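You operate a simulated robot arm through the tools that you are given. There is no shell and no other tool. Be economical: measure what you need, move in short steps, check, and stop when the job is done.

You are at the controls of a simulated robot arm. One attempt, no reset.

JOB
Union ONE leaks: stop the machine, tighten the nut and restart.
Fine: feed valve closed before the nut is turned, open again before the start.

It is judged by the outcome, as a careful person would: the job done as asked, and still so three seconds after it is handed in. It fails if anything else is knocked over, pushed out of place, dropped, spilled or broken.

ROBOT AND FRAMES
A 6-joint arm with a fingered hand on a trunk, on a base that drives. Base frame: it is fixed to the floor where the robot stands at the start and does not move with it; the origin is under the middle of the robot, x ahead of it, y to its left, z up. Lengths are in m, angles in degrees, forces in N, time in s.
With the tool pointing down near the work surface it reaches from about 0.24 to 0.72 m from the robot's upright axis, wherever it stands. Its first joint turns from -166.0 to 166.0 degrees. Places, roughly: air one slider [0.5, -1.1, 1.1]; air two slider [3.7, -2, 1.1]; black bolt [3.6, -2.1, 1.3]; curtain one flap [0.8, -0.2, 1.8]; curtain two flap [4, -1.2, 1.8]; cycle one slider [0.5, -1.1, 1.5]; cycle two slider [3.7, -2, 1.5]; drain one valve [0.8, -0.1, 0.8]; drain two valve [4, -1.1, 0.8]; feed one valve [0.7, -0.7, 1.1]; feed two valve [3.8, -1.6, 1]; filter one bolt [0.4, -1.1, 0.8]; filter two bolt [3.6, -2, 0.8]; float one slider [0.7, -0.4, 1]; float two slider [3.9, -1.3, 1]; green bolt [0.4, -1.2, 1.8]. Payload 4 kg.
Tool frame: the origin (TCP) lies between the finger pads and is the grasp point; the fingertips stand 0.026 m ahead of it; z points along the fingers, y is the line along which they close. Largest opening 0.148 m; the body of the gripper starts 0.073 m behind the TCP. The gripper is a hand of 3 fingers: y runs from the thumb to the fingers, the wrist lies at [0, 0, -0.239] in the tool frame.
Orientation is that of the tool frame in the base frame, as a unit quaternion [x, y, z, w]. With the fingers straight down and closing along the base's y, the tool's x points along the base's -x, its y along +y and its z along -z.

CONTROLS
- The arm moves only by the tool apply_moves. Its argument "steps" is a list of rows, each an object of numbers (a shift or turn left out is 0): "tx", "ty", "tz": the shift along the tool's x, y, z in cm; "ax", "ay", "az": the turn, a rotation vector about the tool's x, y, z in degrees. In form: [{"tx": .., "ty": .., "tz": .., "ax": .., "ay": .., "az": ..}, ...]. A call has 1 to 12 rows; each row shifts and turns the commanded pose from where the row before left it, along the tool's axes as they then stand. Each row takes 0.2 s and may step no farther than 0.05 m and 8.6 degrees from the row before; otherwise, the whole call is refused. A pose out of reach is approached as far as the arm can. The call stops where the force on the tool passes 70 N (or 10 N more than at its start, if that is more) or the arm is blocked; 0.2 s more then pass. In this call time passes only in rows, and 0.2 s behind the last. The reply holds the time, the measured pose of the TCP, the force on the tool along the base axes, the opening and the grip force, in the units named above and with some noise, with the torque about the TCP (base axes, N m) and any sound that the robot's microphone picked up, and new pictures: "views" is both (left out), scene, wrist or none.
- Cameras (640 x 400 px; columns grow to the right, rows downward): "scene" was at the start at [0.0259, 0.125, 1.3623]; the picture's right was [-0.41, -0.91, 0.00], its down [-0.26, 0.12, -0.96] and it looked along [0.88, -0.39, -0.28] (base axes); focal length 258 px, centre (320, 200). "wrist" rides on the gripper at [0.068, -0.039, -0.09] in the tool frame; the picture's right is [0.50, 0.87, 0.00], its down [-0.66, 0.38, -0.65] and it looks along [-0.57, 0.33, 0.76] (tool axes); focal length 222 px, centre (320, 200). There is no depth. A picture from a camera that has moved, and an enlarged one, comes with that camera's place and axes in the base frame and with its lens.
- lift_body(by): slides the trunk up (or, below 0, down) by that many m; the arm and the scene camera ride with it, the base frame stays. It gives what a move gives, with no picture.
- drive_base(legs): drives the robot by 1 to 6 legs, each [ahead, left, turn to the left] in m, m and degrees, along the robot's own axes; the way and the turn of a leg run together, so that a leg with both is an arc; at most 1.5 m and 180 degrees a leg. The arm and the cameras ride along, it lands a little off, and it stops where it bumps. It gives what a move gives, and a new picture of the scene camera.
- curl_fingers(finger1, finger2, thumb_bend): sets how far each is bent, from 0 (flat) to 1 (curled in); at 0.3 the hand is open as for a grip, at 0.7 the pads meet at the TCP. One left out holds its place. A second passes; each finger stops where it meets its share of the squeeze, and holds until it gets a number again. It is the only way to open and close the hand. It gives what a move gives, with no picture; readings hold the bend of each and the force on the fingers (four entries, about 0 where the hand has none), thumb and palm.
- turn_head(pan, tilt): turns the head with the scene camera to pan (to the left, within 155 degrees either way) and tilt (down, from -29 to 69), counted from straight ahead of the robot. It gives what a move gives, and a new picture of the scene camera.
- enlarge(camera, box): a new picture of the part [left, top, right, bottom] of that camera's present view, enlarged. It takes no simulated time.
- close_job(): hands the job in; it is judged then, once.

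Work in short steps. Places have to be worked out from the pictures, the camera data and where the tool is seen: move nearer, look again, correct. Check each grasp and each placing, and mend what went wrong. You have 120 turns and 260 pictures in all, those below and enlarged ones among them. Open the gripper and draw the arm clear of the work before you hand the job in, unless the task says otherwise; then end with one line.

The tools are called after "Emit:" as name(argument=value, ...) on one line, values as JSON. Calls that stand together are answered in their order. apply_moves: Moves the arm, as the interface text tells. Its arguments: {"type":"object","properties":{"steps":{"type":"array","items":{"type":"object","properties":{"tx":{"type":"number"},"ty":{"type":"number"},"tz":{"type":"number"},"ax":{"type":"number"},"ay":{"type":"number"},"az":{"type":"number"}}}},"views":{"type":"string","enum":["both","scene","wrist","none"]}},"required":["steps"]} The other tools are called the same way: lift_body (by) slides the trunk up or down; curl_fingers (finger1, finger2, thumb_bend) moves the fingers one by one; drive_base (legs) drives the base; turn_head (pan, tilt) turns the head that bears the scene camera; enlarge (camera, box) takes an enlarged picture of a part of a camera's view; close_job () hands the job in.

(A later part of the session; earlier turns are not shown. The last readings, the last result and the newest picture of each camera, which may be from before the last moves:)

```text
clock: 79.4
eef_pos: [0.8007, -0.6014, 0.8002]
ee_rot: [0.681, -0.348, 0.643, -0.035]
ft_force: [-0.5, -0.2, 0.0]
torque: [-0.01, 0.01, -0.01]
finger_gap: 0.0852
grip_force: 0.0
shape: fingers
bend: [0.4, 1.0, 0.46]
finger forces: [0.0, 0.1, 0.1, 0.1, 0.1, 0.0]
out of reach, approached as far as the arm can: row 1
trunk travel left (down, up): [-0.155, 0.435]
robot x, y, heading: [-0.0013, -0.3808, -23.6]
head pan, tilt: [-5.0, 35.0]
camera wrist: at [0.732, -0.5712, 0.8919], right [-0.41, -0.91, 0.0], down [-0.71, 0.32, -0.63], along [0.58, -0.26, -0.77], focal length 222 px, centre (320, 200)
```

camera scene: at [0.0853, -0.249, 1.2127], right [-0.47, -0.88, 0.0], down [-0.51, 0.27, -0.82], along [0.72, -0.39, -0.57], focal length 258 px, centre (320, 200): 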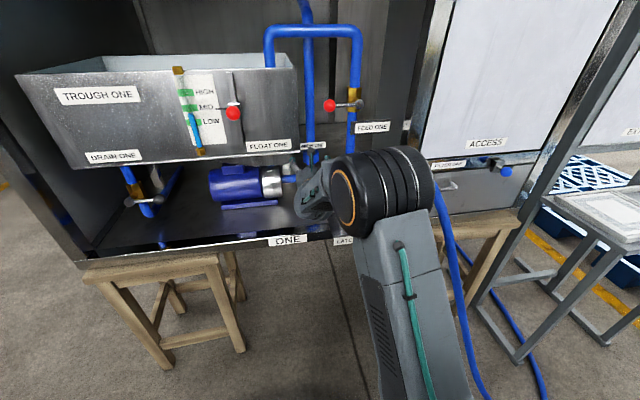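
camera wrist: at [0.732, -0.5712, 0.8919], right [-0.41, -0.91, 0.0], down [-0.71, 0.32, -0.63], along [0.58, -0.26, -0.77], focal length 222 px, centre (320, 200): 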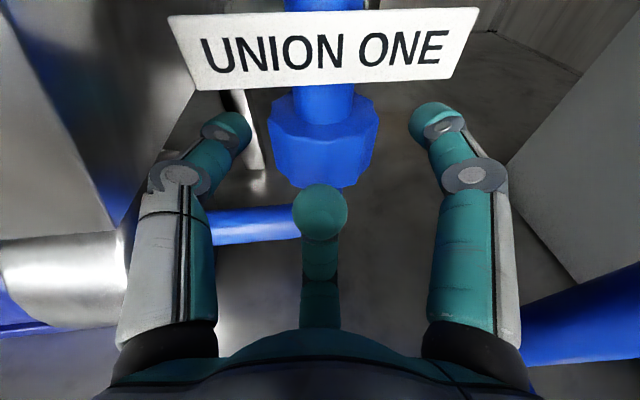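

Nut is centred and nearly between the fingers. I advance the last 2.5 cm and settle a little lower.

Emit:
apply_moves(steps=[{"tx": -0.3, "ty": 0.25, "tz": 1.2}, {"tx": -0.3, "ty": 0.25, "tz": 1.2}], views="wrist")

```text
clock: 80.0
eef_pos: [0.8204, -0.6107, 0.788]
ee_rot: [0.682, -0.347, 0.643, -0.035]
ft_force: [-16.0, 7.6, -5.2]
torque: [-0.12, -0.29, 0.02]
finger_gap: 0.0854
grip_force: 10.0
shape: fingers
bend: [0.4, 1.0, 0.46]
finger forces: [0.0, 19.3, 0.0, 0.1, 0.0, 0.1]
trunk travel left (down, up): [-0.155, 0.435]
robot x, y, heading: [-0.0039, -0.3796, -23.4]
head pan, tilt: [-5.0, 35.0]
camera wrist: at [0.7512, -0.5799, 0.8791], right [-0.4, -0.91, 0.0], down [-0.71, 0.32, -0.63], along [0.58, -0.25, -0.77], focal length 222 px, centre (320, 200)
```

wrist: 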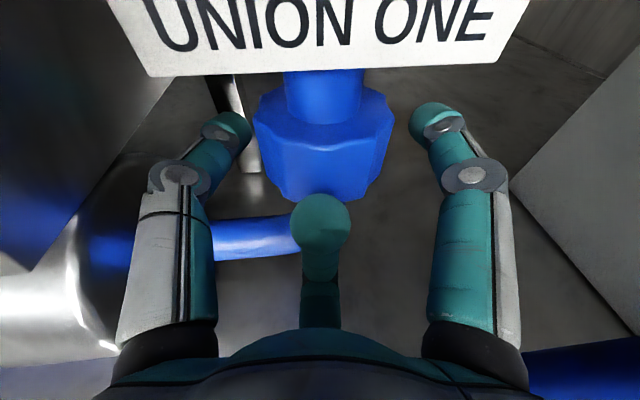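

The curled finger just touches the nut front (19 N). I back off 4 mm and close thumb and finger 1 on the nut.

Emit:
apply_moves(steps=[{"tz": -0.4}], views="none")

Emit:
curl_fingers(finger1=0.7, thumb_bend=0.7)

Emit:
enlarge(camera="wrist", box=[160, 40, 480, 240])

```text
clock: 80.4
eef_pos: [0.8186, -0.6101, 0.7901]
ee_rot: [0.681, -0.347, 0.644, -0.035]
ft_force: [-7.8, 4.0, -1.9]
torque: [-0.09, -0.11, 0.01]
finger_gap: 0.0851
grip_force: 3.8
shape: fingers
bend: [0.4, 1.0, 0.46]
finger forces: [0.0, 8.1, 0.0, 0.0, 0.0, 0.0]
trunk travel left (down, up): [-0.155, 0.435]
robot x, y, heading: [-0.0007, -0.378, -23.6]
head pan, tilt: [-5.0, 35.0]
```

```text
clock: 81.4
eef_pos: [0.8188, -0.6077, 0.7902]
ee_rot: [0.681, -0.347, 0.644, -0.035]
ft_force: [4.2, 11.7, 6.4]
torque: [-0.26, -0.12, 0.19]
finger_gap: 0.0491
grip_force: 20.4
shape: fingers
bend: [0.53, 1.0, 0.58]
finger forces: [9.3, 8.8, 0.1, 0.0, 23.5, 0.0]
trunk travel left (down, up): [-0.155, 0.435]
robot x, y, heading: [-0.0039, -0.382, -23.4]
head pan, tilt: [-5.0, 35.0]
```

```text
2.00 times, centred on (320, 140) of wrist
camera zoom: at [0.7485, -0.5775, 0.8818], right [-0.4, -0.91, 0.0], down [-0.7, 0.31, -0.64], along [0.58, -0.26, -0.77], focal length 444 px, centre (320, 320)
```

zoom: 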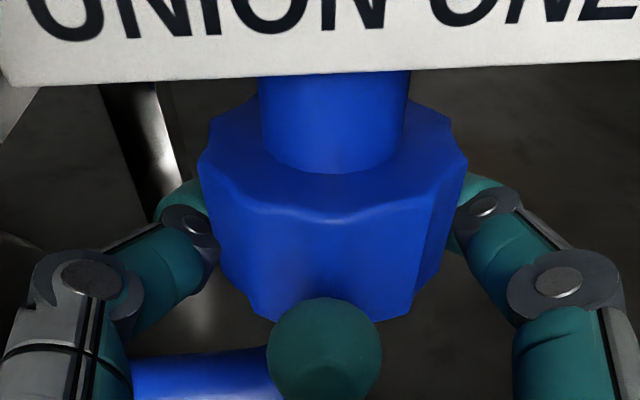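

Firm three-point grip on the lobed nut. I swing the hand clockwise (seen from above) about the nut axis by 8° and check the torque.

Emit:
apply_moves(steps=[{"tx": -0.1, "ty": -0.175, "ax": -3.41, "ay": 1.97, "az": 0.7}, {"tx": -0.1, "ty": -0.175, "ax": -3.41, "ay": 1.97, "az": 0.7}], views="none")

Emit:
enlarge(camera="wrist", box=[160, 40, 480, 240])

```text
clock: 82.0
eef_pos: [0.8202, -0.6063, 0.7904]
ee_rot: [0.655, -0.395, 0.644, 0.009]
ft_force: [6.9, 5.9, 8.7]
torque: [-0.17, -0.1, 0.17]
finger_gap: 0.049
grip_force: 18.2
shape: fingers
bend: [0.53, 1.0, 0.58]
finger forces: [10.4, 6.4, 0.1, 0.0, 20.2, 0.1]
trunk travel left (down, up): [-0.155, 0.435]
robot x, y, heading: [-0.001, -0.3852, -23.3]
head pan, tilt: [-5.0, 35.0]
```

```text
2.00 times, centred on (320, 140) of wrist
camera zoom: at [0.7549, -0.5659, 0.8816], right [-0.53, -0.85, 0.0], down [-0.65, 0.41, -0.64], along [0.54, -0.33, -0.77], focal length 444 px, centre (320, 320)
```

zoom: 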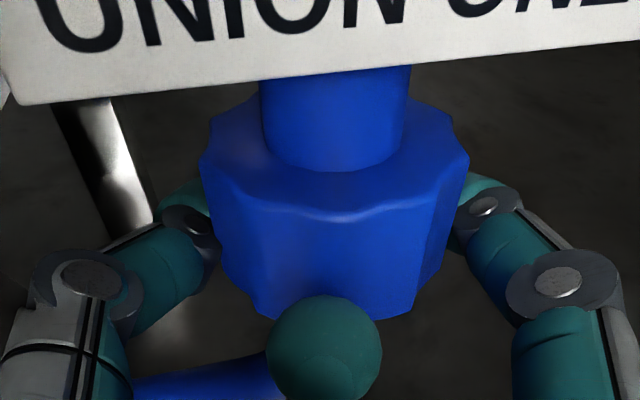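

The nut turned with the hand at low torque. I continue the swing, watching force.

Emit:
apply_moves(steps=[{"tx": -0.1, "ty": -0.175, "ax": -3.41, "ay": 1.97, "az": 0.7}, {"tx": -0.1, "ty": -0.175, "ax": -3.41, "ay": 1.97, "az": 0.7}, {"tx": -0.1, "ty": -0.175, "ax": -3.41, "ay": 1.97, "az": 0.7}], views="both")

```text
clock: 82.8
eef_pos: [0.8191, -0.6098, 0.7866]
ee_rot: [0.605, -0.471, 0.637, 0.075]
ft_force: [-36.5, -27.6, -14.0]
torque: [4.6, -6.76, 7.8]
finger_gap: 0.0495
grip_force: 25.2
shape: fingers
bend: [0.56, 1.0, 0.56]
finger forces: [5.8, 5.7, 0.0, 0.0, 38.7, 0.0]
trunk travel left (down, up): [-0.155, 0.435]
robot x, y, heading: [-0.0005, -0.3811, -23.6]
head pan, tilt: [-5.0, 35.0]
camera scene: at [0.0826, -0.2525, 1.2128], right [-0.48, -0.88, 0.0], down [-0.5, 0.28, -0.82], along [0.72, -0.39, -0.57], focal length 258 px, centre (320, 200)
camera wrist: at [0.7639, -0.5574, 0.879], right [-0.7, -0.71, -0.02], down [-0.54, 0.56, -0.63], along [0.46, -0.43, -0.78], focal length 222 px, centre (320, 200)
```

scene: 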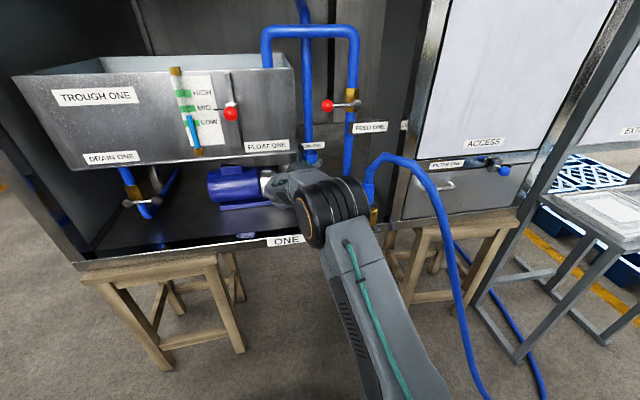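
wrist: 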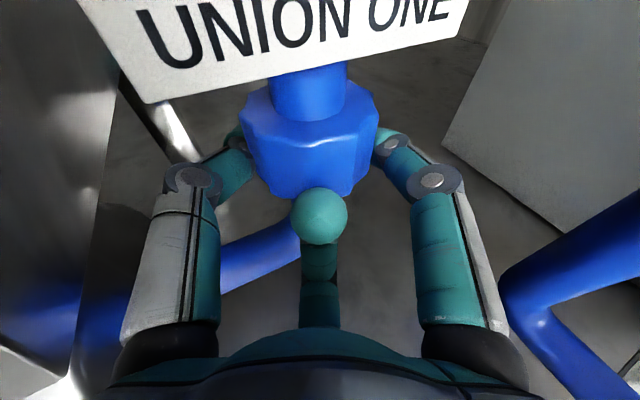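

The extra force comes from the palm meeting the hopper on the left (~20° swing reached). I open, swing back, and look again before regripping.

Emit:
curl_fingers(finger1=0.42, thumb_bend=0.47)

Emit:
apply_moves(steps=[{"tx": 0.1, "ty": 0.175, "ax": 3.41, "ay": -1.97, "az": -0.7}, {"tx": 0.1, "ty": 0.175, "ax": 3.41, "ay": -1.97, "az": -0.7}, {"tx": 0.1, "ty": 0.175, "ax": 3.41, "ay": -1.97, "az": -0.7}, {"tx": 0.1, "ty": 0.175, "ax": 3.41, "ay": -1.97, "az": -0.7}, {"tx": 0.1, "ty": 0.175, "ax": 3.41, "ay": -1.97, "az": -0.7}, {"tx": 0.1, "ty": 0.175, "ax": 2.5, "ay": -1.4, "az": -0.5}], views="wrist")

Emit:
enlarge(camera="wrist", box=[160, 40, 480, 240])

```text
clock: 83.7
eef_pos: [0.8194, -0.6096, 0.7863]
ee_rot: [0.605, -0.472, 0.636, 0.078]
ft_force: [-9.7, -6.7, -3.2]
torque: [0.76, -0.9, 0.98]
finger_gap: 0.0801
grip_force: 1.4
shape: fingers
bend: [0.42, 1.0, 0.47]
finger forces: [0.1, 2.3, 0.0, 0.0, 0.1, 0.1]
trunk travel left (down, up): [-0.155, 0.435]
robot x, y, heading: [-0.0017, -0.3794, -23.5]
head pan, tilt: [-5.0, 35.0]
stopped: the force on the tool passed its limit at 71 N (the readings are from after the stop); the commanded pose is now the measured one
```

```text
clock: 85.1
eef_pos: [0.8241, -0.6052, 0.7882]
ee_rot: [0.69, -0.344, 0.635, -0.045]
ft_force: [-24.0, 10.9, -20.5]
torque: [-0.18, -0.59, -0.06]
finger_gap: 0.0802
grip_force: 17.0
shape: fingers
bend: [0.42, 1.0, 0.47]
finger forces: [0.1, 33.4, 0.0, 0.1, 0.0, 0.1]
out of reach, approached as far as the arm can: row 6
trunk travel left (down, up): [-0.155, 0.435]
robot x, y, heading: [-0.0009, -0.3835, -23.3]
head pan, tilt: [-5.0, 35.0]
camera wrist: at [0.7548, -0.5785, 0.882], right [-0.38, -0.92, -0.01], down [-0.72, 0.3, -0.62], along [0.58, -0.23, -0.78], focal length 222 px, centre (320, 200)
```

wrist: 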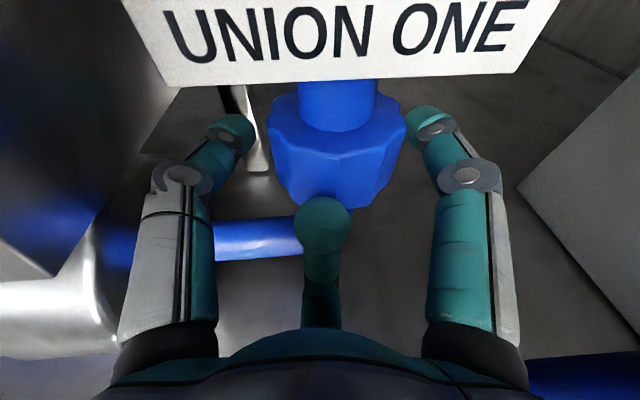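

```text
2.00 times, centred on (320, 140) of wrist
camera zoom: at [0.7548, -0.5785, 0.882], right [-0.38, -0.92, -0.01], down [-0.72, 0.3, -0.62], along [0.58, -0.23, -0.78], focal length 444 px, centre (320, 320)
```

zoom: 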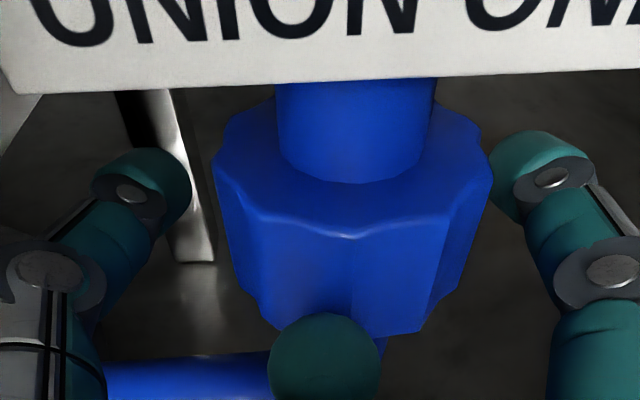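

Finger 2 presses on the nut front and the hand has drifted. I pull back 0.7 cm and shift right 0.6 cm to recentre.

Emit:
apply_moves(steps=[{"tz": -0.8}, {"tx": 0.35, "ty": 0.6}], views="wrist")

```text
clock: 85.7
eef_pos: [0.8241, -0.6033, 0.8058]
ee_rot: [0.684, -0.34, 0.643, -0.047]
ft_force: [-5.8, 9.7, -0.7]
torque: [-0.09, -0.1, -0.1]
finger_gap: 0.0801
grip_force: 5.6
shape: fingers
bend: [0.42, 1.0, 0.47]
finger forces: [0.1, 11.4, 0.0, 0.0, 0.1, 0.0]
out of reach, approached as far as the arm can: row 1, 2
trunk travel left (down, up): [-0.155, 0.435]
robot x, y, heading: [0.0002, -0.3799, -23.4]
head pan, tilt: [-5.0, 35.0]
camera wrist: at [0.753, -0.5751, 0.8973], right [-0.38, -0.93, -0.01], down [-0.71, 0.3, -0.64], along [0.59, -0.23, -0.77], focal length 222 px, centre (320, 200)
```

wrist: 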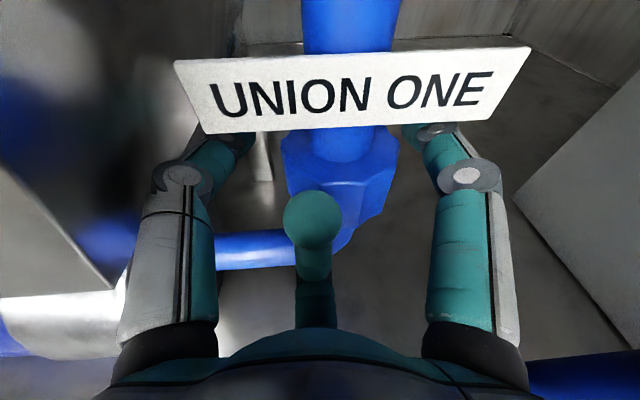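

The roll joint seems to be near its limit at this orientation, which distorted the move. I roll 8° the other way for margin, pull back and recentre.

Emit:
apply_moves(steps=[{"az": 8}, {"tz": -1.2}, {"tx": -0.3, "ty": 0.75}, {"tx": -0.3, "ty": 0.75}], views="wrist")

```text
clock: 86.7
eef_pos: [0.8191, -0.5955, 0.7999]
ee_rot: [0.661, -0.388, 0.636, -0.092]
ft_force: [-1.0, -0.2, -0.3]
torque: [0.03, -0.03, 0.0]
finger_gap: 0.08
grip_force: 0.0
shape: fingers
bend: [0.42, 1.0, 0.47]
finger forces: [0.1, 0.2, 0.0, 0.0, 0.0, 0.0]
out of reach, approached as far as the arm can: row 2, 3, 4
trunk travel left (down, up): [-0.155, 0.435]
robot x, y, heading: [-0.0036, -0.3764, -23.3]
head pan, tilt: [-5.0, 35.0]
camera wrist: at [0.7439, -0.5786, 0.89], right [-0.4, -0.9, -0.15], down [-0.67, 0.4, -0.62], along [0.62, -0.15, -0.77], focal length 222 px, centre (320, 200)
```

wrist: 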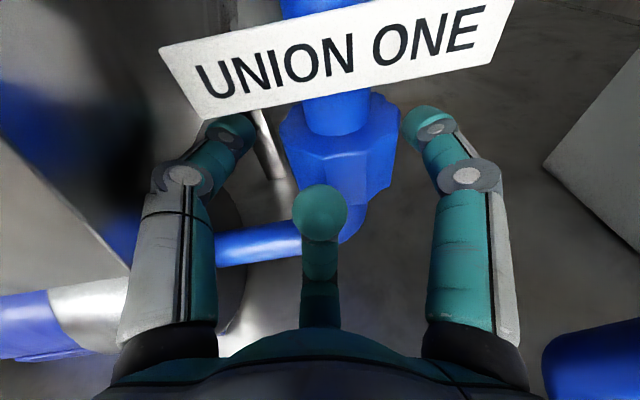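

Pulling back is also flagged, so the arm is too folded at this low height. I exit by backing the base straight out, then set a better stance (trunk lower, base further back).

Emit:
drive_base(legs=[[-0.3, 0, 0]])

Emit:
apply_moves(steps=[{"tx": 3.4, "ty": -2.6}, {"tx": 3.4, "ty": -2.6}, {"tx": 3.4, "ty": -2.6}], views="wrist")

```text
clock: 88.7
eef_pos: [0.5403, -0.4747, 0.7983]
ee_rot: [0.661, -0.388, 0.635, -0.092]
ft_force: [0.0, -0.6, -0.3]
torque: [0.01, 0.0, -0.02]
finger_gap: 0.0799
grip_force: 0.1
shape: fingers
bend: [0.42, 1.0, 0.47]
finger forces: [0.1, 0.1, 0.0, 0.1, 0.0, 0.0]
trunk travel left (down, up): [-0.155, 0.435]
robot x, y, heading: [-0.2787, -0.2636, -23.3]
head pan, tilt: [-5.0, 35.0]
camera scene: at [-0.1923, -0.1293, 1.2128], right [-0.47, -0.88, 0.0], down [-0.51, 0.27, -0.82], along [0.72, -0.39, -0.57], focal length 258 px, centre (320, 200)
```

scene: 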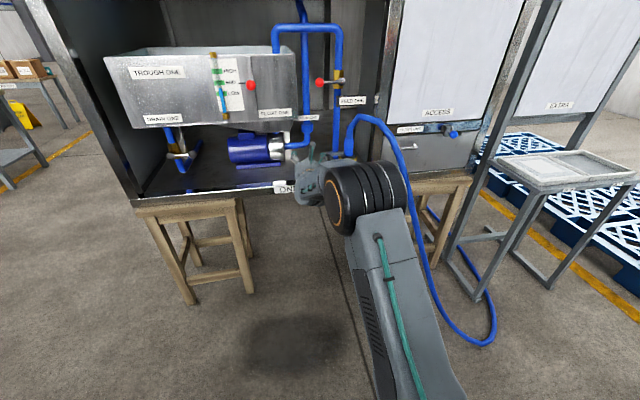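

```text
clock: 89.5
eef_pos: [0.5617, -0.4879, 0.9263]
ee_rot: [0.662, -0.387, 0.635, -0.092]
ft_force: [0.2, 0.2, -0.2]
torque: [0.04, -0.01, 0.02]
finger_gap: 0.08
grip_force: 0.1
shape: fingers
bend: [0.42, 1.0, 0.47]
finger forces: [0.1, 0.1, 0.0, 0.1, 0.1, 0.0]
trunk travel left (down, up): [-0.155, 0.435]
robot x, y, heading: [-0.2769, -0.2611, -23.3]
head pan, tilt: [-5.0, 35.0]
camera wrist: at [0.4867, -0.4687, 1.0163], right [-0.4, -0.91, -0.15], down [-0.68, 0.4, -0.62], along [0.62, -0.15, -0.77], focal length 222 px, centre (320, 200)
```

wrist: 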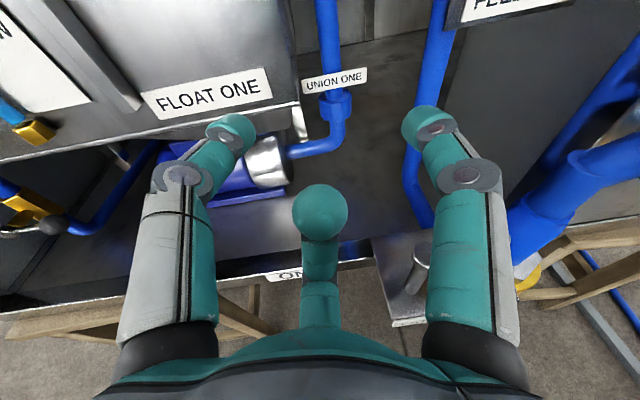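

Emit:
drive_base(legs=[[-0.05, 0.08, 0]])

Emit:
lift_body(by=-0.135)

Emit:
apply_moves(steps=[{"az": -8, "tz": 2}, {"tx": 1.5, "ty": 2.6, "tz": 2}, {"tx": 1.5, "ty": 2.6, "tz": 1}, {"tx": 1.4, "ty": 2.4, "tz": 1}], views="both")

```text
clock: 90.5
eef_pos: [0.5564, -0.4502, 0.9259]
ee_rot: [0.662, -0.385, 0.635, -0.095]
ft_force: [1.5, -0.9, 0.4]
torque: [0.01, 0.0, -0.02]
finger_gap: 0.0802
grip_force: 0.0
shape: fingers
bend: [0.42, 1.0, 0.47]
finger forces: [0.1, 0.0, 0.0, 0.1, 0.0, 0.0]
trunk travel left (down, up): [-0.155, 0.435]
robot x, y, heading: [-0.2858, -0.23, -23.1]
head pan, tilt: [-5.0, 35.0]
stopped in leg 1: the robot was blocked; the commanded pose is now the measured one
camera scene: at [-0.1981, -0.0987, 1.2128], right [-0.47, -0.88, 0.0], down [-0.51, 0.27, -0.82], along [0.72, -0.38, -0.57], focal length 258 px, centre (320, 200)
```

scene: 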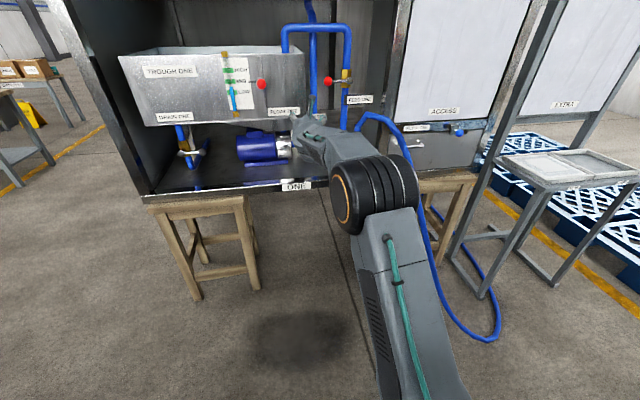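

```text
clock: 92.1
eef_pos: [0.5581, -0.4496, 0.7913]
ee_rot: [0.662, -0.385, 0.635, -0.096]
ft_force: [-1.1, 0.4, -0.1]
torque: [-0.06, -0.03, -0.04]
finger_gap: 0.08
grip_force: 0.1
shape: fingers
bend: [0.42, 1.0, 0.47]
finger forces: [0.0, 0.0, 0.1, 0.0, 0.1, 0.0]
trunk travel left (down, up): [-0.02, 0.57]
robot x, y, heading: [-0.2836, -0.2343, -22.7]
head pan, tilt: [-5.0, 35.0]
```

```text
clock: 93.1
eef_pos: [0.5834, -0.5336, 0.7825]
ee_rot: [0.689, -0.326, 0.645, -0.054]
ft_force: [2.5, 65.0, 4.1]
torque: [-2.18, 0.03, -3.78]
finger_gap: 0.0374
grip_force: 33.5
shape: fingers
bend: [0.7, 1.0, 0.47]
finger forces: [64.3, 0.0, 0.0, 0.1, 0.1, 3.1]
trunk travel left (down, up): [-0.02, 0.57]
robot x, y, heading: [-0.2831, -0.2278, -22.7]
head pan, tilt: [-5.0, 35.0]
camera scene: at [-0.1988, -0.0927, 1.0773], right [-0.47, -0.89, 0.0], down [-0.51, 0.26, -0.82], along [0.73, -0.38, -0.57], focal length 258 px, centre (320, 200)
camera wrist: at [0.5113, -0.507, 0.8736], right [-0.35, -0.94, 0.0], down [-0.72, 0.27, -0.64], along [0.6, -0.22, -0.77], focal length 222 px, centre (320, 200)
```

scene: 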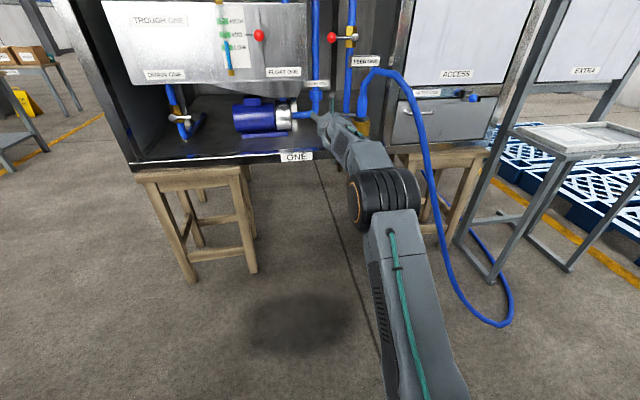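
wrist: 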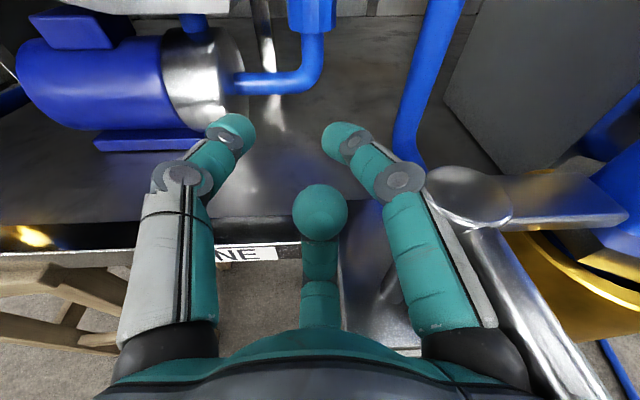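

Finger 1 ran into the latch lever – I must move left immediately and check the latch has not moved.

Emit:
apply_moves(steps=[{"tx": -1, "ty": -1.73}, {"tx": -1, "ty": -1.73}], views="wrist")

Emit:
enlarge(camera="scene", box=[260, 40, 420, 180])

```text
clock: 93.7
eef_pos: [0.5929, -0.5228, 0.7787]
ee_rot: [0.685, -0.342, 0.641, -0.048]
ft_force: [5.3, 1.6, 3.3]
torque: [-0.19, 0.3, 0.07]
finger_gap: 0.0759
grip_force: 3.3
shape: fingers
bend: [0.44, 1.0, 0.47]
finger forces: [6.5, 0.0, 0.0, 0.0, 0.0, 0.1]
trunk travel left (down, up): [-0.02, 0.57]
robot x, y, heading: [-0.2854, -0.2327, -23.4]
head pan, tilt: [-5.0, 35.0]
camera wrist: at [0.5229, -0.4941, 0.8704], right [-0.38, -0.93, -0.01], down [-0.71, 0.3, -0.63], along [0.59, -0.23, -0.77], focal length 222 px, centre (320, 200)
```

wrist: 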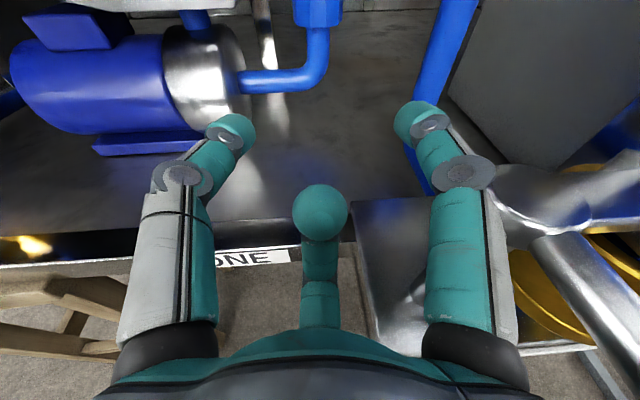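

```text
2.86 times, centred on (340, 110) of scene
camera zoom: at [-0.1974, -0.0996, 1.0777], right [-0.47, -0.88, 0.0], down [-0.51, 0.27, -0.82], along [0.72, -0.39, -0.57], focal length 736 px, centre (263, 457)
```

zoom: 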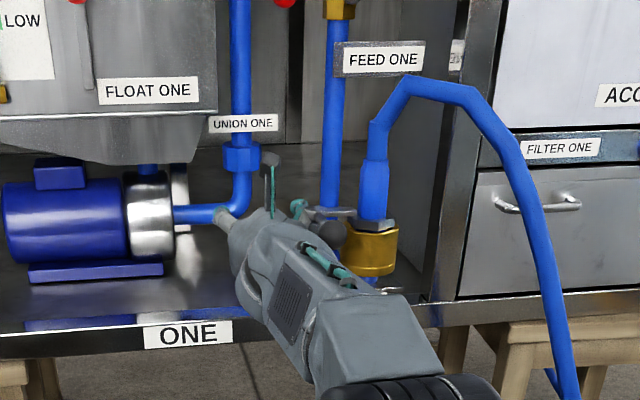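

Emit:
apply_moves(steps=[{"tx": -1, "ty": -1.73}, {"tx": -1, "ty": -1.73}, {"tx": -1, "ty": -1.73}], views="wrist")

Emit:
enlarge(camera="scene", box=[300, 90, 400, 170])

```text
clock: 94.5
eef_pos: [0.6148, -0.46, 0.7793]
ee_rot: [0.686, -0.338, 0.642, -0.051]
ft_force: [0.0, 0.3, -0.2]
torque: [0.02, 0.01, 0.0]
finger_gap: 0.0799
grip_force: 0.0
shape: fingers
bend: [0.42, 1.0, 0.47]
finger forces: [0.0, 0.0, 0.0, 0.1, 0.1, 0.1]
trunk travel left (down, up): [-0.02, 0.57]
robot x, y, heading: [-0.2876, -0.2272, -22.9]
head pan, tilt: [-5.0, 35.0]
camera wrist: at [0.5447, -0.4333, 0.8714], right [-0.37, -0.93, -0.01], down [-0.71, 0.3, -0.63], along [0.59, -0.23, -0.77], focal length 222 px, centre (320, 200)
```

wrist: 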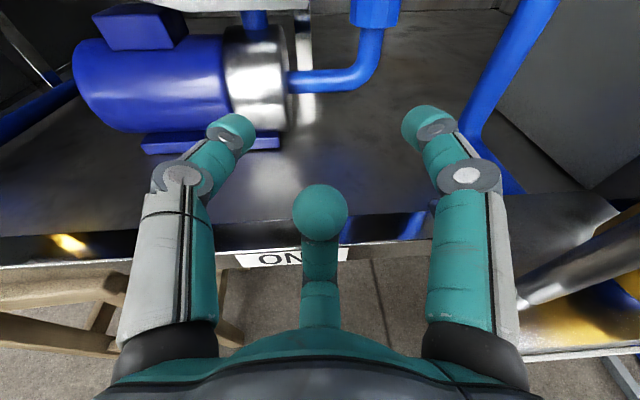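

```text
5.00 times, centred on (350, 130) of scene
camera zoom: at [-0.1981, -0.0988, 1.0778], right [-0.47, -0.88, 0.0], down [-0.51, 0.27, -0.82], along [0.72, -0.38, -0.57], focal length 1288 px, centre (170, 550)
```

zoom: 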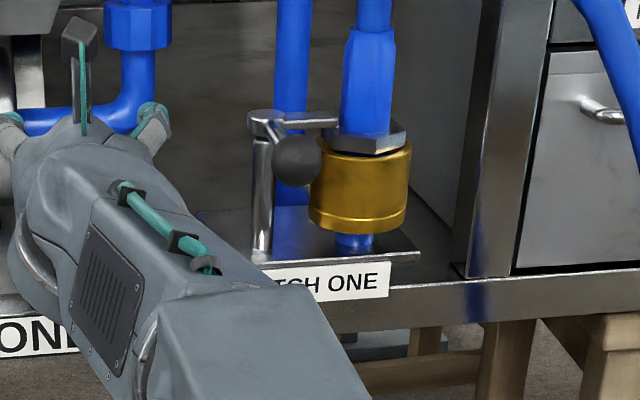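

The latch looks as before (ball lever in front, arm on the coupling). The base was blocked while backing, so I look behind at the ice bin.

Emit:
turn_head(pan=150, tilt=45)

Emit:
turn_head(pan=-150, tilt=45)

```text
clock: 96.9
eef_pos: [0.6147, -0.4592, 0.7804]
ee_rot: [0.686, -0.338, 0.642, -0.051]
ft_force: [0.4, -0.5, 1.1]
torque: [-0.01, -0.02, -0.01]
finger_gap: 0.08
grip_force: 0.1
shape: fingers
bend: [0.42, 1.0, 0.47]
finger forces: [0.1, 0.1, 0.0, 0.1, 0.0, 0.0]
trunk travel left (down, up): [-0.02, 0.57]
robot x, y, heading: [-0.2848, -0.2276, -22.9]
head pan, tilt: [150.0, 45.0]
camera scene: at [-0.3248, 0.0076, 1.063], right [0.8, 0.6, 0.0], down [0.43, -0.56, -0.71], along [-0.43, 0.56, -0.71], focal length 258 px, centre (320, 200)
```

scene: 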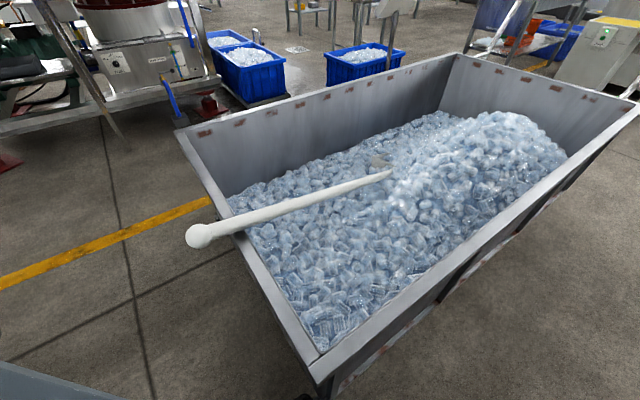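

```text
clock: 101.0
eef_pos: [0.6159, -0.4603, 0.7798]
ee_rot: [0.686, -0.338, 0.642, -0.051]
ft_force: [0.2, 0.1, -0.5]
torque: [0.0, 0.0, 0.0]
finger_gap: 0.0798
grip_force: 0.0
shape: fingers
bend: [0.42, 1.0, 0.47]
finger forces: [0.0, 0.0, 0.0, 0.1, 0.0, 0.1]
trunk travel left (down, up): [-0.02, 0.57]
robot x, y, heading: [-0.2823, -0.2328, -23.1]
head pan, tilt: [-150.0, 45.0]
camera scene: at [-0.3565, -0.0673, 1.063], right [-0.12, 0.99, 0.0], down [0.7, 0.09, -0.71], along [-0.7, -0.09, -0.71], focal length 258 px, centre (320, 200)
```

scene: 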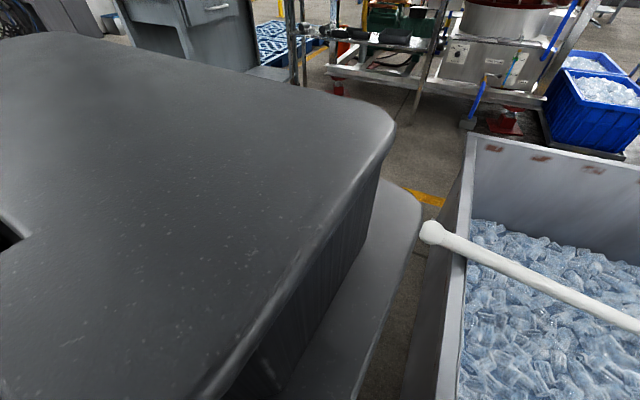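

The bin stands as before (I only touched it and was blocked). I narrow the fingers to pass the latch post, shift right to the nut line, and drive forward again.

Emit:
curl_fingers(finger1=0.6, thumb_bend=0.6)

Emit:
apply_moves(steps=[{"tx": 1.7, "ty": -1}, {"tx": 1.3, "ty": 2.2}, {"tx": 1.2, "ty": 2.1}], views="none")

Emit:
turn_head(pan=-5, tilt=35)

Emit:
enlarge(camera="wrist", box=[0, 0, 640, 400])

```text
clock: 102.0
eef_pos: [0.6157, -0.4601, 0.7806]
ee_rot: [0.686, -0.338, 0.642, -0.05]
ft_force: [-0.1, 0.4, 0.3]
torque: [0.0, 0.03, 0.02]
finger_gap: 0.0302
grip_force: 0.0
shape: fingers
bend: [0.6, 1.0, 0.6]
finger forces: [0.0, 0.0, 0.0, 0.0, 0.1, 0.0]
trunk travel left (down, up): [-0.02, 0.57]
robot x, y, heading: [-0.2838, -0.2281, -22.8]
head pan, tilt: [-150.0, 45.0]
```

```text
clock: 102.8
eef_pos: [0.5897, -0.5049, 0.7898]
ee_rot: [0.688, -0.338, 0.641, -0.05]
ft_force: [0.6, -0.6, -0.1]
torque: [-0.03, 0.03, -0.02]
finger_gap: 0.03
grip_force: 0.2
shape: fingers
bend: [0.6, 1.0, 0.6]
finger forces: [0.0, 0.0, 0.0, 0.1, 0.0, 0.0]
out of reach, approached as far as the arm can: row 1
trunk travel left (down, up): [-0.02, 0.57]
robot x, y, heading: [-0.2838, -0.2317, -22.9]
head pan, tilt: [-150.0, 45.0]
```

```text
clock: 105.1
eef_pos: [0.59, -0.5048, 0.7899]
ee_rot: [0.687, -0.338, 0.641, -0.051]
ft_force: [0.6, -0.4, -0.3]
torque: [0.03, 0.0, -0.02]
finger_gap: 0.03
grip_force: 0.1
shape: fingers
bend: [0.6, 1.0, 0.6]
finger forces: [0.1, 0.0, 0.0, 0.0, 0.0, 0.0]
trunk travel left (down, up): [-0.02, 0.57]
robot x, y, heading: [-0.285, -0.2287, -23.1]
head pan, tilt: [-5.0, 35.0]
camera scene: at [-0.1981, -0.0987, 1.0778], right [-0.47, -0.88, 0.0], down [-0.51, 0.27, -0.82], along [0.72, -0.38, -0.57], focal length 258 px, centre (320, 200)
```

scene: 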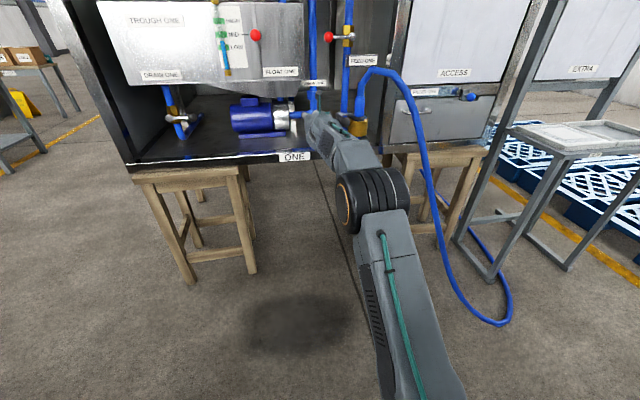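

```text
1.00 times, centred on (320, 200) of wrist (not enlarged: the box is as wide or as high as the picture)
camera zoom: at [0.5193, -0.4772, 0.8817], right [-0.37, -0.93, -0.01], down [-0.72, 0.29, -0.63], along [0.59, -0.23, -0.78], focal length 222 px, centre (320, 200)
```

zoom: 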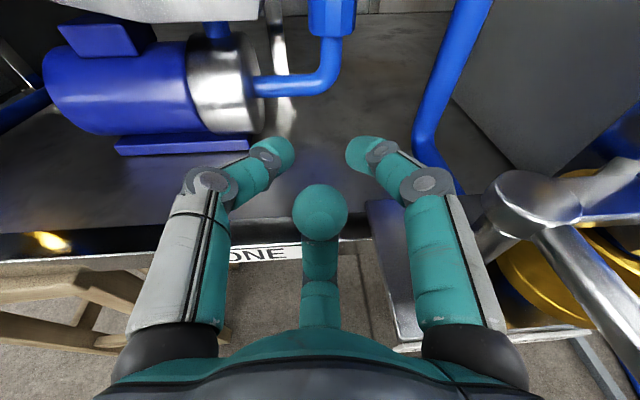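

Flags occur when the tool yaw approaches alignment with the forearm. Standing further right should free it: I move the hand left, then drive the base right 0.15 m.

Emit:
apply_moves(steps=[{"tx": -1.9, "ty": -3.25, "tz": -1}, {"tx": -1.9, "ty": -3.25}, {"tx": -1.9, "ty": -3.25}, {"tx": -1.9, "ty": -3.25}], views="none")

Emit:
drive_base(legs=[[0.05, -0.16, 0]])

Emit:
apply_moves(steps=[{"tx": 0.87, "ty": -0.5}, {"ax": 3.41, "ay": -1.97, "az": -0.7}, {"ax": 3.41, "ay": -1.97, "az": -0.7}], views="wrist")

```text
clock: 106.1
eef_pos: [0.6298, -0.3609, 0.7891]
ee_rot: [0.686, -0.338, 0.642, -0.05]
ft_force: [-0.6, -0.6, 0.4]
torque: [0.02, -0.03, 0.02]
finger_gap: 0.03
grip_force: 0.0
shape: fingers
bend: [0.6, 1.0, 0.6]
finger forces: [0.0, 0.1, 0.0, 0.0, 0.0, 0.0]
out of reach, approached as far as the arm can: row 4
trunk travel left (down, up): [-0.02, 0.57]
robot x, y, heading: [-0.2872, -0.2303, -22.7]
head pan, tilt: [-5.0, 35.0]
```

```text
clock: 107.5
eef_pos: [0.6121, -0.5274, 0.7891]
ee_rot: [0.686, -0.338, 0.642, -0.051]
ft_force: [0.0, -0.2, 0.4]
torque: [0.03, 0.02, 0.04]
finger_gap: 0.03
grip_force: 0.0
shape: fingers
bend: [0.6, 1.0, 0.6]
finger forces: [0.0, 0.0, 0.0, 0.0, 0.0, 0.0]
trunk travel left (down, up): [-0.02, 0.57]
robot x, y, heading: [-0.304, -0.3989, -23.3]
head pan, tilt: [-5.0, 35.0]
camera scene: at [-0.2146, -0.266, 1.0778], right [-0.47, -0.88, 0.0], down [-0.51, 0.27, -0.82], along [0.72, -0.39, -0.57], focal length 258 px, centre (320, 200)
```

scene: 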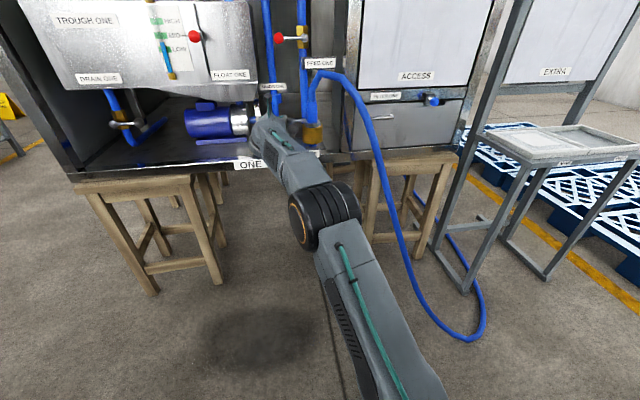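

```text
clock: 108.3
eef_pos: [0.6078, -0.5279, 0.794]
ee_rot: [0.706, -0.288, 0.64, -0.095]
ft_force: [0.0, -0.2, -0.3]
torque: [-0.02, -0.02, -0.02]
finger_gap: 0.0302
grip_force: 0.0
shape: fingers
bend: [0.6, 1.0, 0.6]
finger forces: [0.1, 0.0, 0.0, 0.1, 0.0, 0.1]
out of reach, approached as far as the arm can: row 1
trunk travel left (down, up): [-0.02, 0.57]
robot x, y, heading: [-0.302, -0.3954, -23.0]
head pan, tilt: [-5.0, 35.0]
camera wrist: at [0.5335, -0.511, 0.8857], right [-0.24, -0.97, -0.01], down [-0.74, 0.19, -0.64], along [0.62, -0.14, -0.77], focal length 222 px, centre (320, 200)
```

wrist: 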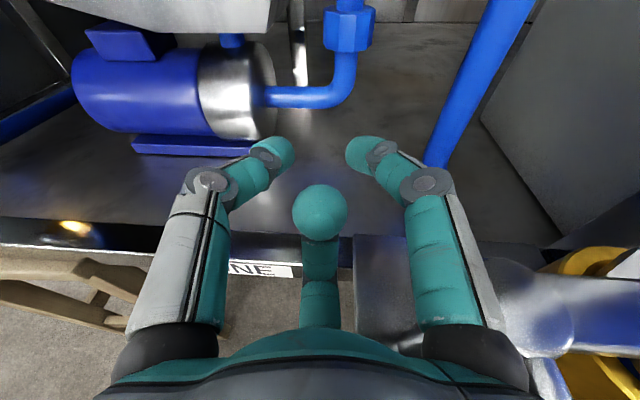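

Yaw left now works freely; the remaining flags were outer reach. I set a slight left yaw, retract 2.5 cm and drive in 0.2 m with the fingers narrowed.

Emit:
apply_moves(steps=[{"tz": -2.5, "ax": -3, "ay": 1.73, "az": 0.6}, {"tx": -0.2, "ty": -0.35, "ax": -3, "ay": 1.73, "az": 0.6}], views="none")

Emit:
drive_base(legs=[[0.19, 0, 0]])

Emit:
enlarge(camera="wrist", box=[0, 0, 640, 400])

```text
clock: 108.9
eef_pos: [0.5862, -0.5208, 0.8003]
ee_rot: [0.688, -0.332, 0.643, -0.055]
ft_force: [-0.7, 0.7, -0.1]
torque: [-0.02, 0.04, 0.0]
finger_gap: 0.03
grip_force: 0.1
shape: fingers
bend: [0.6, 1.0, 0.6]
finger forces: [0.0, 0.1, 0.0, 0.0, 0.0, 0.0]
trunk travel left (down, up): [-0.02, 0.57]
robot x, y, heading: [-0.3003, -0.3987, -23.3]
head pan, tilt: [-5.0, 35.0]
```

```text
clock: 110.6
eef_pos: [0.7617, -0.587, 0.8098]
ee_rot: [0.686, -0.328, 0.647, -0.06]
ft_force: [0.1, 0.5, 0.2]
torque: [-0.02, 0.0, -0.02]
finger_gap: 0.0299
grip_force: 0.0
shape: fingers
bend: [0.6, 1.0, 0.6]
finger forces: [0.1, 0.1, 0.1, 0.0, 0.0, 0.0]
trunk travel left (down, up): [-0.02, 0.57]
robot x, y, heading: [-0.1259, -0.4714, -23.2]
head pan, tilt: [-5.0, 35.0]
stopped in leg 1: the robot was blocked; the commanded pose is now the measured one
camera scene: at [-0.0381, -0.3398, 1.0775], right [-0.47, -0.88, 0.0], down [-0.51, 0.27, -0.82], along [0.72, -0.38, -0.57], focal length 258 px, centre (320, 200)
```

scene: 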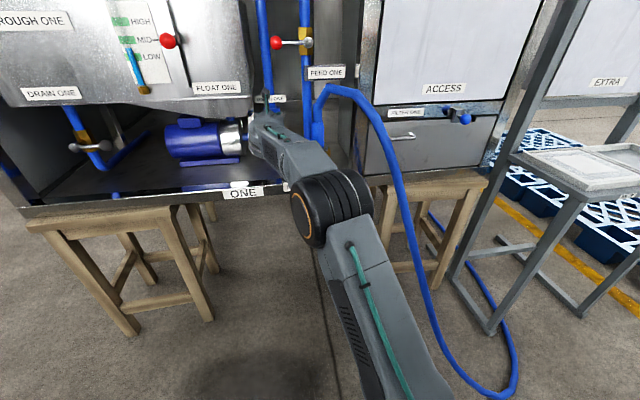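

```text
1.00 times, centred on (320, 200) of wrist (not enlarged: the box is as wide or as high as the picture)
camera zoom: at [0.6898, -0.5606, 0.9], right [-0.35, -0.94, -0.02], down [-0.71, 0.28, -0.64], along [0.61, -0.21, -0.76], focal length 222 px, centre (320, 200)
```

zoom: 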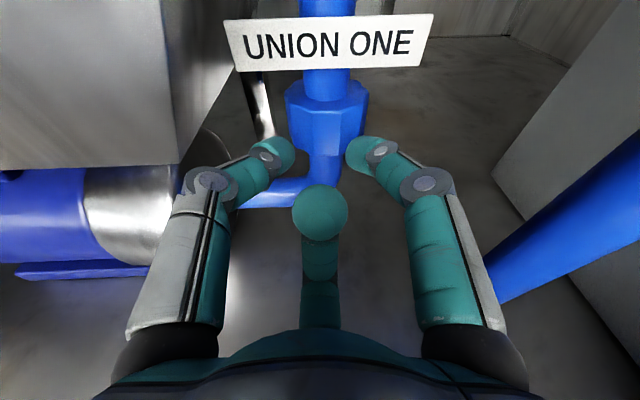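

The base stopped just before the end; probably the low forearm met the front lip. I pull the tool back slightly, raise the trunk 5 cm to lift the elbow, and bring the tool back down.

Emit:
apply_moves(steps=[{"tz": -3}], views="none")

Emit:
lift_body(by=0.05)

Emit:
apply_moves(steps=[{"tx": -2.2, "ty": 1.25}, {"tx": -2.2, "ty": 1.25}, {"tx": -0.8, "ty": 0.5}], views="both")

```text
clock: 111.0
eef_pos: [0.7347, -0.5803, 0.8103]
ee_rot: [0.687, -0.329, 0.645, -0.059]
ft_force: [-0.3, 0.2, -0.3]
torque: [0.0, -0.03, -0.03]
finger_gap: 0.0301
grip_force: 0.0
shape: fingers
bend: [0.6, 1.0, 0.6]
finger forces: [0.0, 0.1, 0.0, 0.0, 0.0, 0.1]
trunk travel left (down, up): [-0.02, 0.57]
robot x, y, heading: [-0.1206, -0.476, -23.1]
head pan, tilt: [-5.0, 35.0]
```

```text
clock: 111.9
eef_pos: [0.7344, -0.5776, 0.8621]
ee_rot: [0.687, -0.328, 0.645, -0.06]
ft_force: [-0.5, -0.8, -3.6]
torque: [-0.12, -0.04, 0.05]
finger_gap: 0.0294
grip_force: 1.5
shape: fingers
bend: [0.6, 1.0, 0.6]
finger forces: [0.0, 0.0, 0.0, 0.0, 3.1, 0.1]
trunk travel left (down, up): [-0.07, 0.52]
robot x, y, heading: [-0.1248, -0.4669, -22.8]
head pan, tilt: [-5.0, 35.0]
```

```text
clock: 112.7
eef_pos: [0.7254, -0.5728, 0.8034]
ee_rot: [0.686, -0.329, 0.646, -0.059]
ft_force: [0.6, 0.1, -0.2]
torque: [-0.01, -0.02, -0.01]
finger_gap: 0.0298
grip_force: 0.0
shape: fingers
bend: [0.6, 1.0, 0.6]
finger forces: [0.1, 0.0, 0.0, 0.0, 0.0, 0.0]
trunk travel left (down, up): [-0.07, 0.52]
robot x, y, heading: [-0.1222, -0.4689, -23.1]
head pan, tilt: [-5.0, 35.0]
camera scene: at [-0.0376, -0.3405, 1.1278], right [-0.47, -0.88, 0.0], down [-0.51, 0.27, -0.82], along [0.72, -0.38, -0.57], focal length 258 px, centre (320, 200)
camera wrist: at [0.654, -0.5481, 0.8935], right [-0.35, -0.94, -0.02], down [-0.71, 0.28, -0.64], along [0.61, -0.21, -0.77], focal length 222 px, centre (320, 200)
```

scene: 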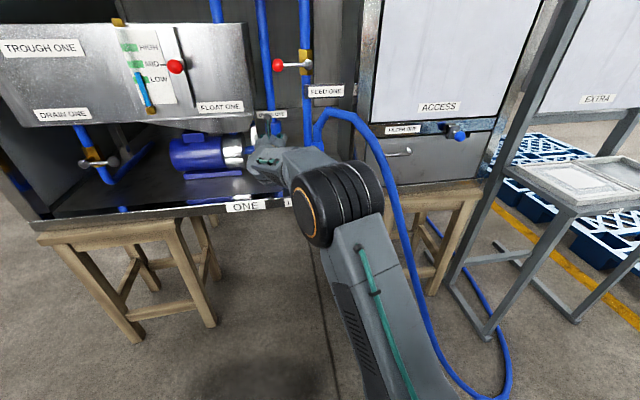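
wrist: 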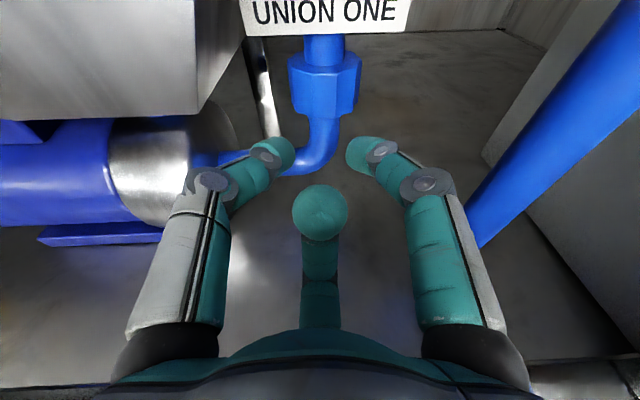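

Good: the nut is straight ahead, ~13 cm. I open the two fingers and advance 9 cm around it.

Emit:
curl_fingers(finger1=0.42, thumb_bend=0.46)

Emit:
apply_moves(steps=[{"tx": 0.15, "ty": 0.26, "tz": 3}, {"tx": 0.15, "ty": 0.26, "tz": 3}, {"tz": 2}, {"tz": 1}], views="wrist")

```text
clock: 113.7
eef_pos: [0.727, -0.5729, 0.8033]
ee_rot: [0.687, -0.329, 0.645, -0.06]
ft_force: [0.6, 0.4, 0.0]
torque: [-0.03, -0.03, -0.02]
finger_gap: 0.0815
grip_force: 0.1
shape: fingers
bend: [0.42, 1.0, 0.46]
finger forces: [0.1, 0.1, 0.0, 0.0, 0.0, 0.0]
trunk travel left (down, up): [-0.07, 0.52]
robot x, y, heading: [-0.1195, -0.4734, -23.0]
head pan, tilt: [-5.0, 35.0]
```

```text
clock: 114.9
eef_pos: [0.7993, -0.6024, 0.8275]
ee_rot: [0.672, -0.322, 0.663, -0.069]
ft_force: [0.9, -0.3, 0.0]
torque: [-0.02, 0.02, 0.0]
finger_gap: 0.0815
grip_force: 0.2
shape: fingers
bend: [0.42, 1.0, 0.46]
finger forces: [0.0, 0.0, 0.1, 0.1, 0.0, 0.1]
trunk travel left (down, up): [-0.07, 0.52]
robot x, y, heading: [-0.1276, -0.4713, -23.0]
head pan, tilt: [-5.0, 35.0]
stopped in row 4: the arm was blocked; the commanded pose is now the measured one
camera wrist: at [0.7224, -0.5766, 0.9142], right [-0.34, -0.94, -0.03], down [-0.68, 0.27, -0.68], along [0.64, -0.21, -0.73], focal length 222 px, centre (320, 200)
```

wrist: 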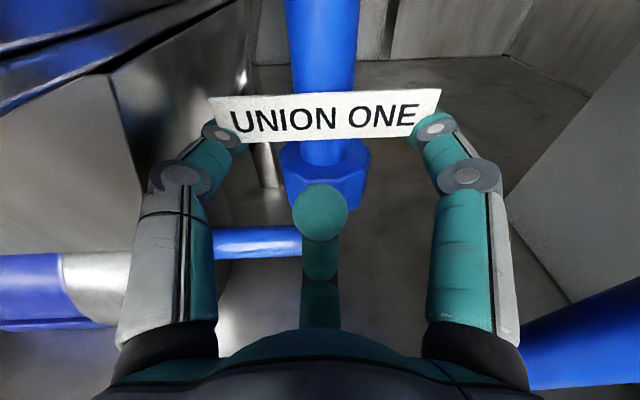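

Tool force is nil but the arm is blocked and pushed up: the forearm rides on the lip. I withdraw 9 cm, raise the trunk 8 cm more, and lower the tool again.

Emit:
apply_moves(steps=[{"tz": -3}, {"tz": -3}, {"tz": -3}, {"tz": -2}], views="none")

Emit:
lift_body(by=0.08)

Emit:
apply_moves(steps=[{"tx": -3, "ty": 1.73}, {"tx": -3, "ty": 1.73}, {"tx": -2.5, "ty": 1.45}], views="both")

```text
clock: 115.9
eef_pos: [0.7011, -0.5702, 0.8245]
ee_rot: [0.678, -0.327, 0.655, -0.064]
ft_force: [1.0, -0.8, -0.3]
torque: [0.01, -0.03, 0.0]
finger_gap: 0.0819
grip_force: 0.1
shape: fingers
bend: [0.42, 1.0, 0.46]
finger forces: [0.1, 0.0, 0.0, 0.0, 0.0, 0.1]
trunk travel left (down, up): [-0.07, 0.52]
robot x, y, heading: [-0.1217, -0.4701, -23.2]
head pan, tilt: [-5.0, 35.0]
```

```text
clock: 116.8
eef_pos: [0.7024, -0.5638, 0.8646]
ee_rot: [0.695, -0.321, 0.64, -0.06]
ft_force: [-4.8, -1.2, -18.1]
torque: [-0.76, -0.07, 0.18]
finger_gap: 0.0755
grip_force: 9.6
shape: fingers
bend: [0.42, 1.0, 0.48]
finger forces: [0.0, 0.0, 0.0, 0.0, 18.5, 0.0]
trunk travel left (down, up): [-0.131, 0.459]
robot x, y, heading: [-0.1255, -0.4725, -22.9]
head pan, tilt: [-5.0, 35.0]
stopped: the force on the tool passed its limit at 88 N (the readings are from after the stop); the commanded pose is now the measured one
```

```text
clock: 117.6
eef_pos: [0.6864, -0.5561, 0.7774]
ee_rot: [0.69, -0.319, 0.646, -0.063]
ft_force: [1.0, -0.2, -0.1]
torque: [0.0, -0.05, 0.04]
finger_gap: 0.0817
grip_force: 0.0
shape: fingers
bend: [0.42, 1.0, 0.46]
finger forces: [0.0, 0.0, 0.0, 0.1, 0.0, 0.2]
trunk travel left (down, up): [-0.131, 0.459]
robot x, y, heading: [-0.1255, -0.4705, -22.6]
head pan, tilt: [-5.0, 35.0]
camera scene: at [-0.0408, -0.3383, 1.19], right [-0.47, -0.88, 0.0], down [-0.51, 0.27, -0.82], along [0.73, -0.38, -0.57], focal length 258 px, centre (320, 200)
camera wrist: at [0.6127, -0.53, 0.8682], right [-0.33, -0.94, -0.01], down [-0.72, 0.26, -0.65], along [0.61, -0.21, -0.76], focal length 222 px, centre (320, 200)
```

scene: 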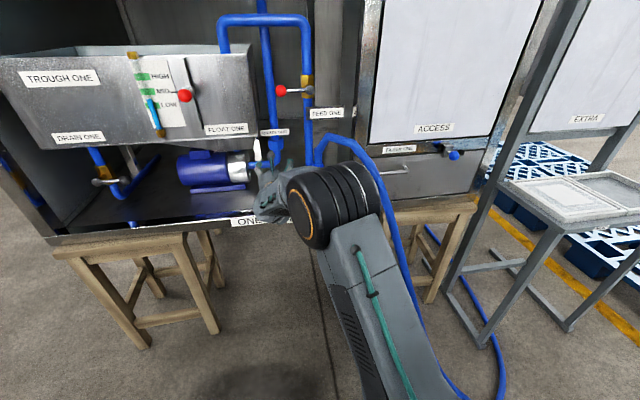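
wrist: 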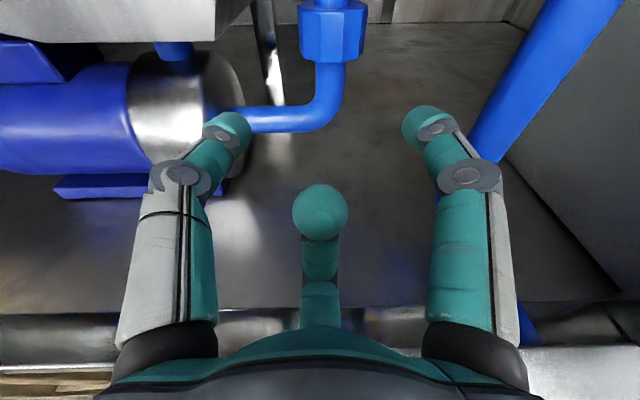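

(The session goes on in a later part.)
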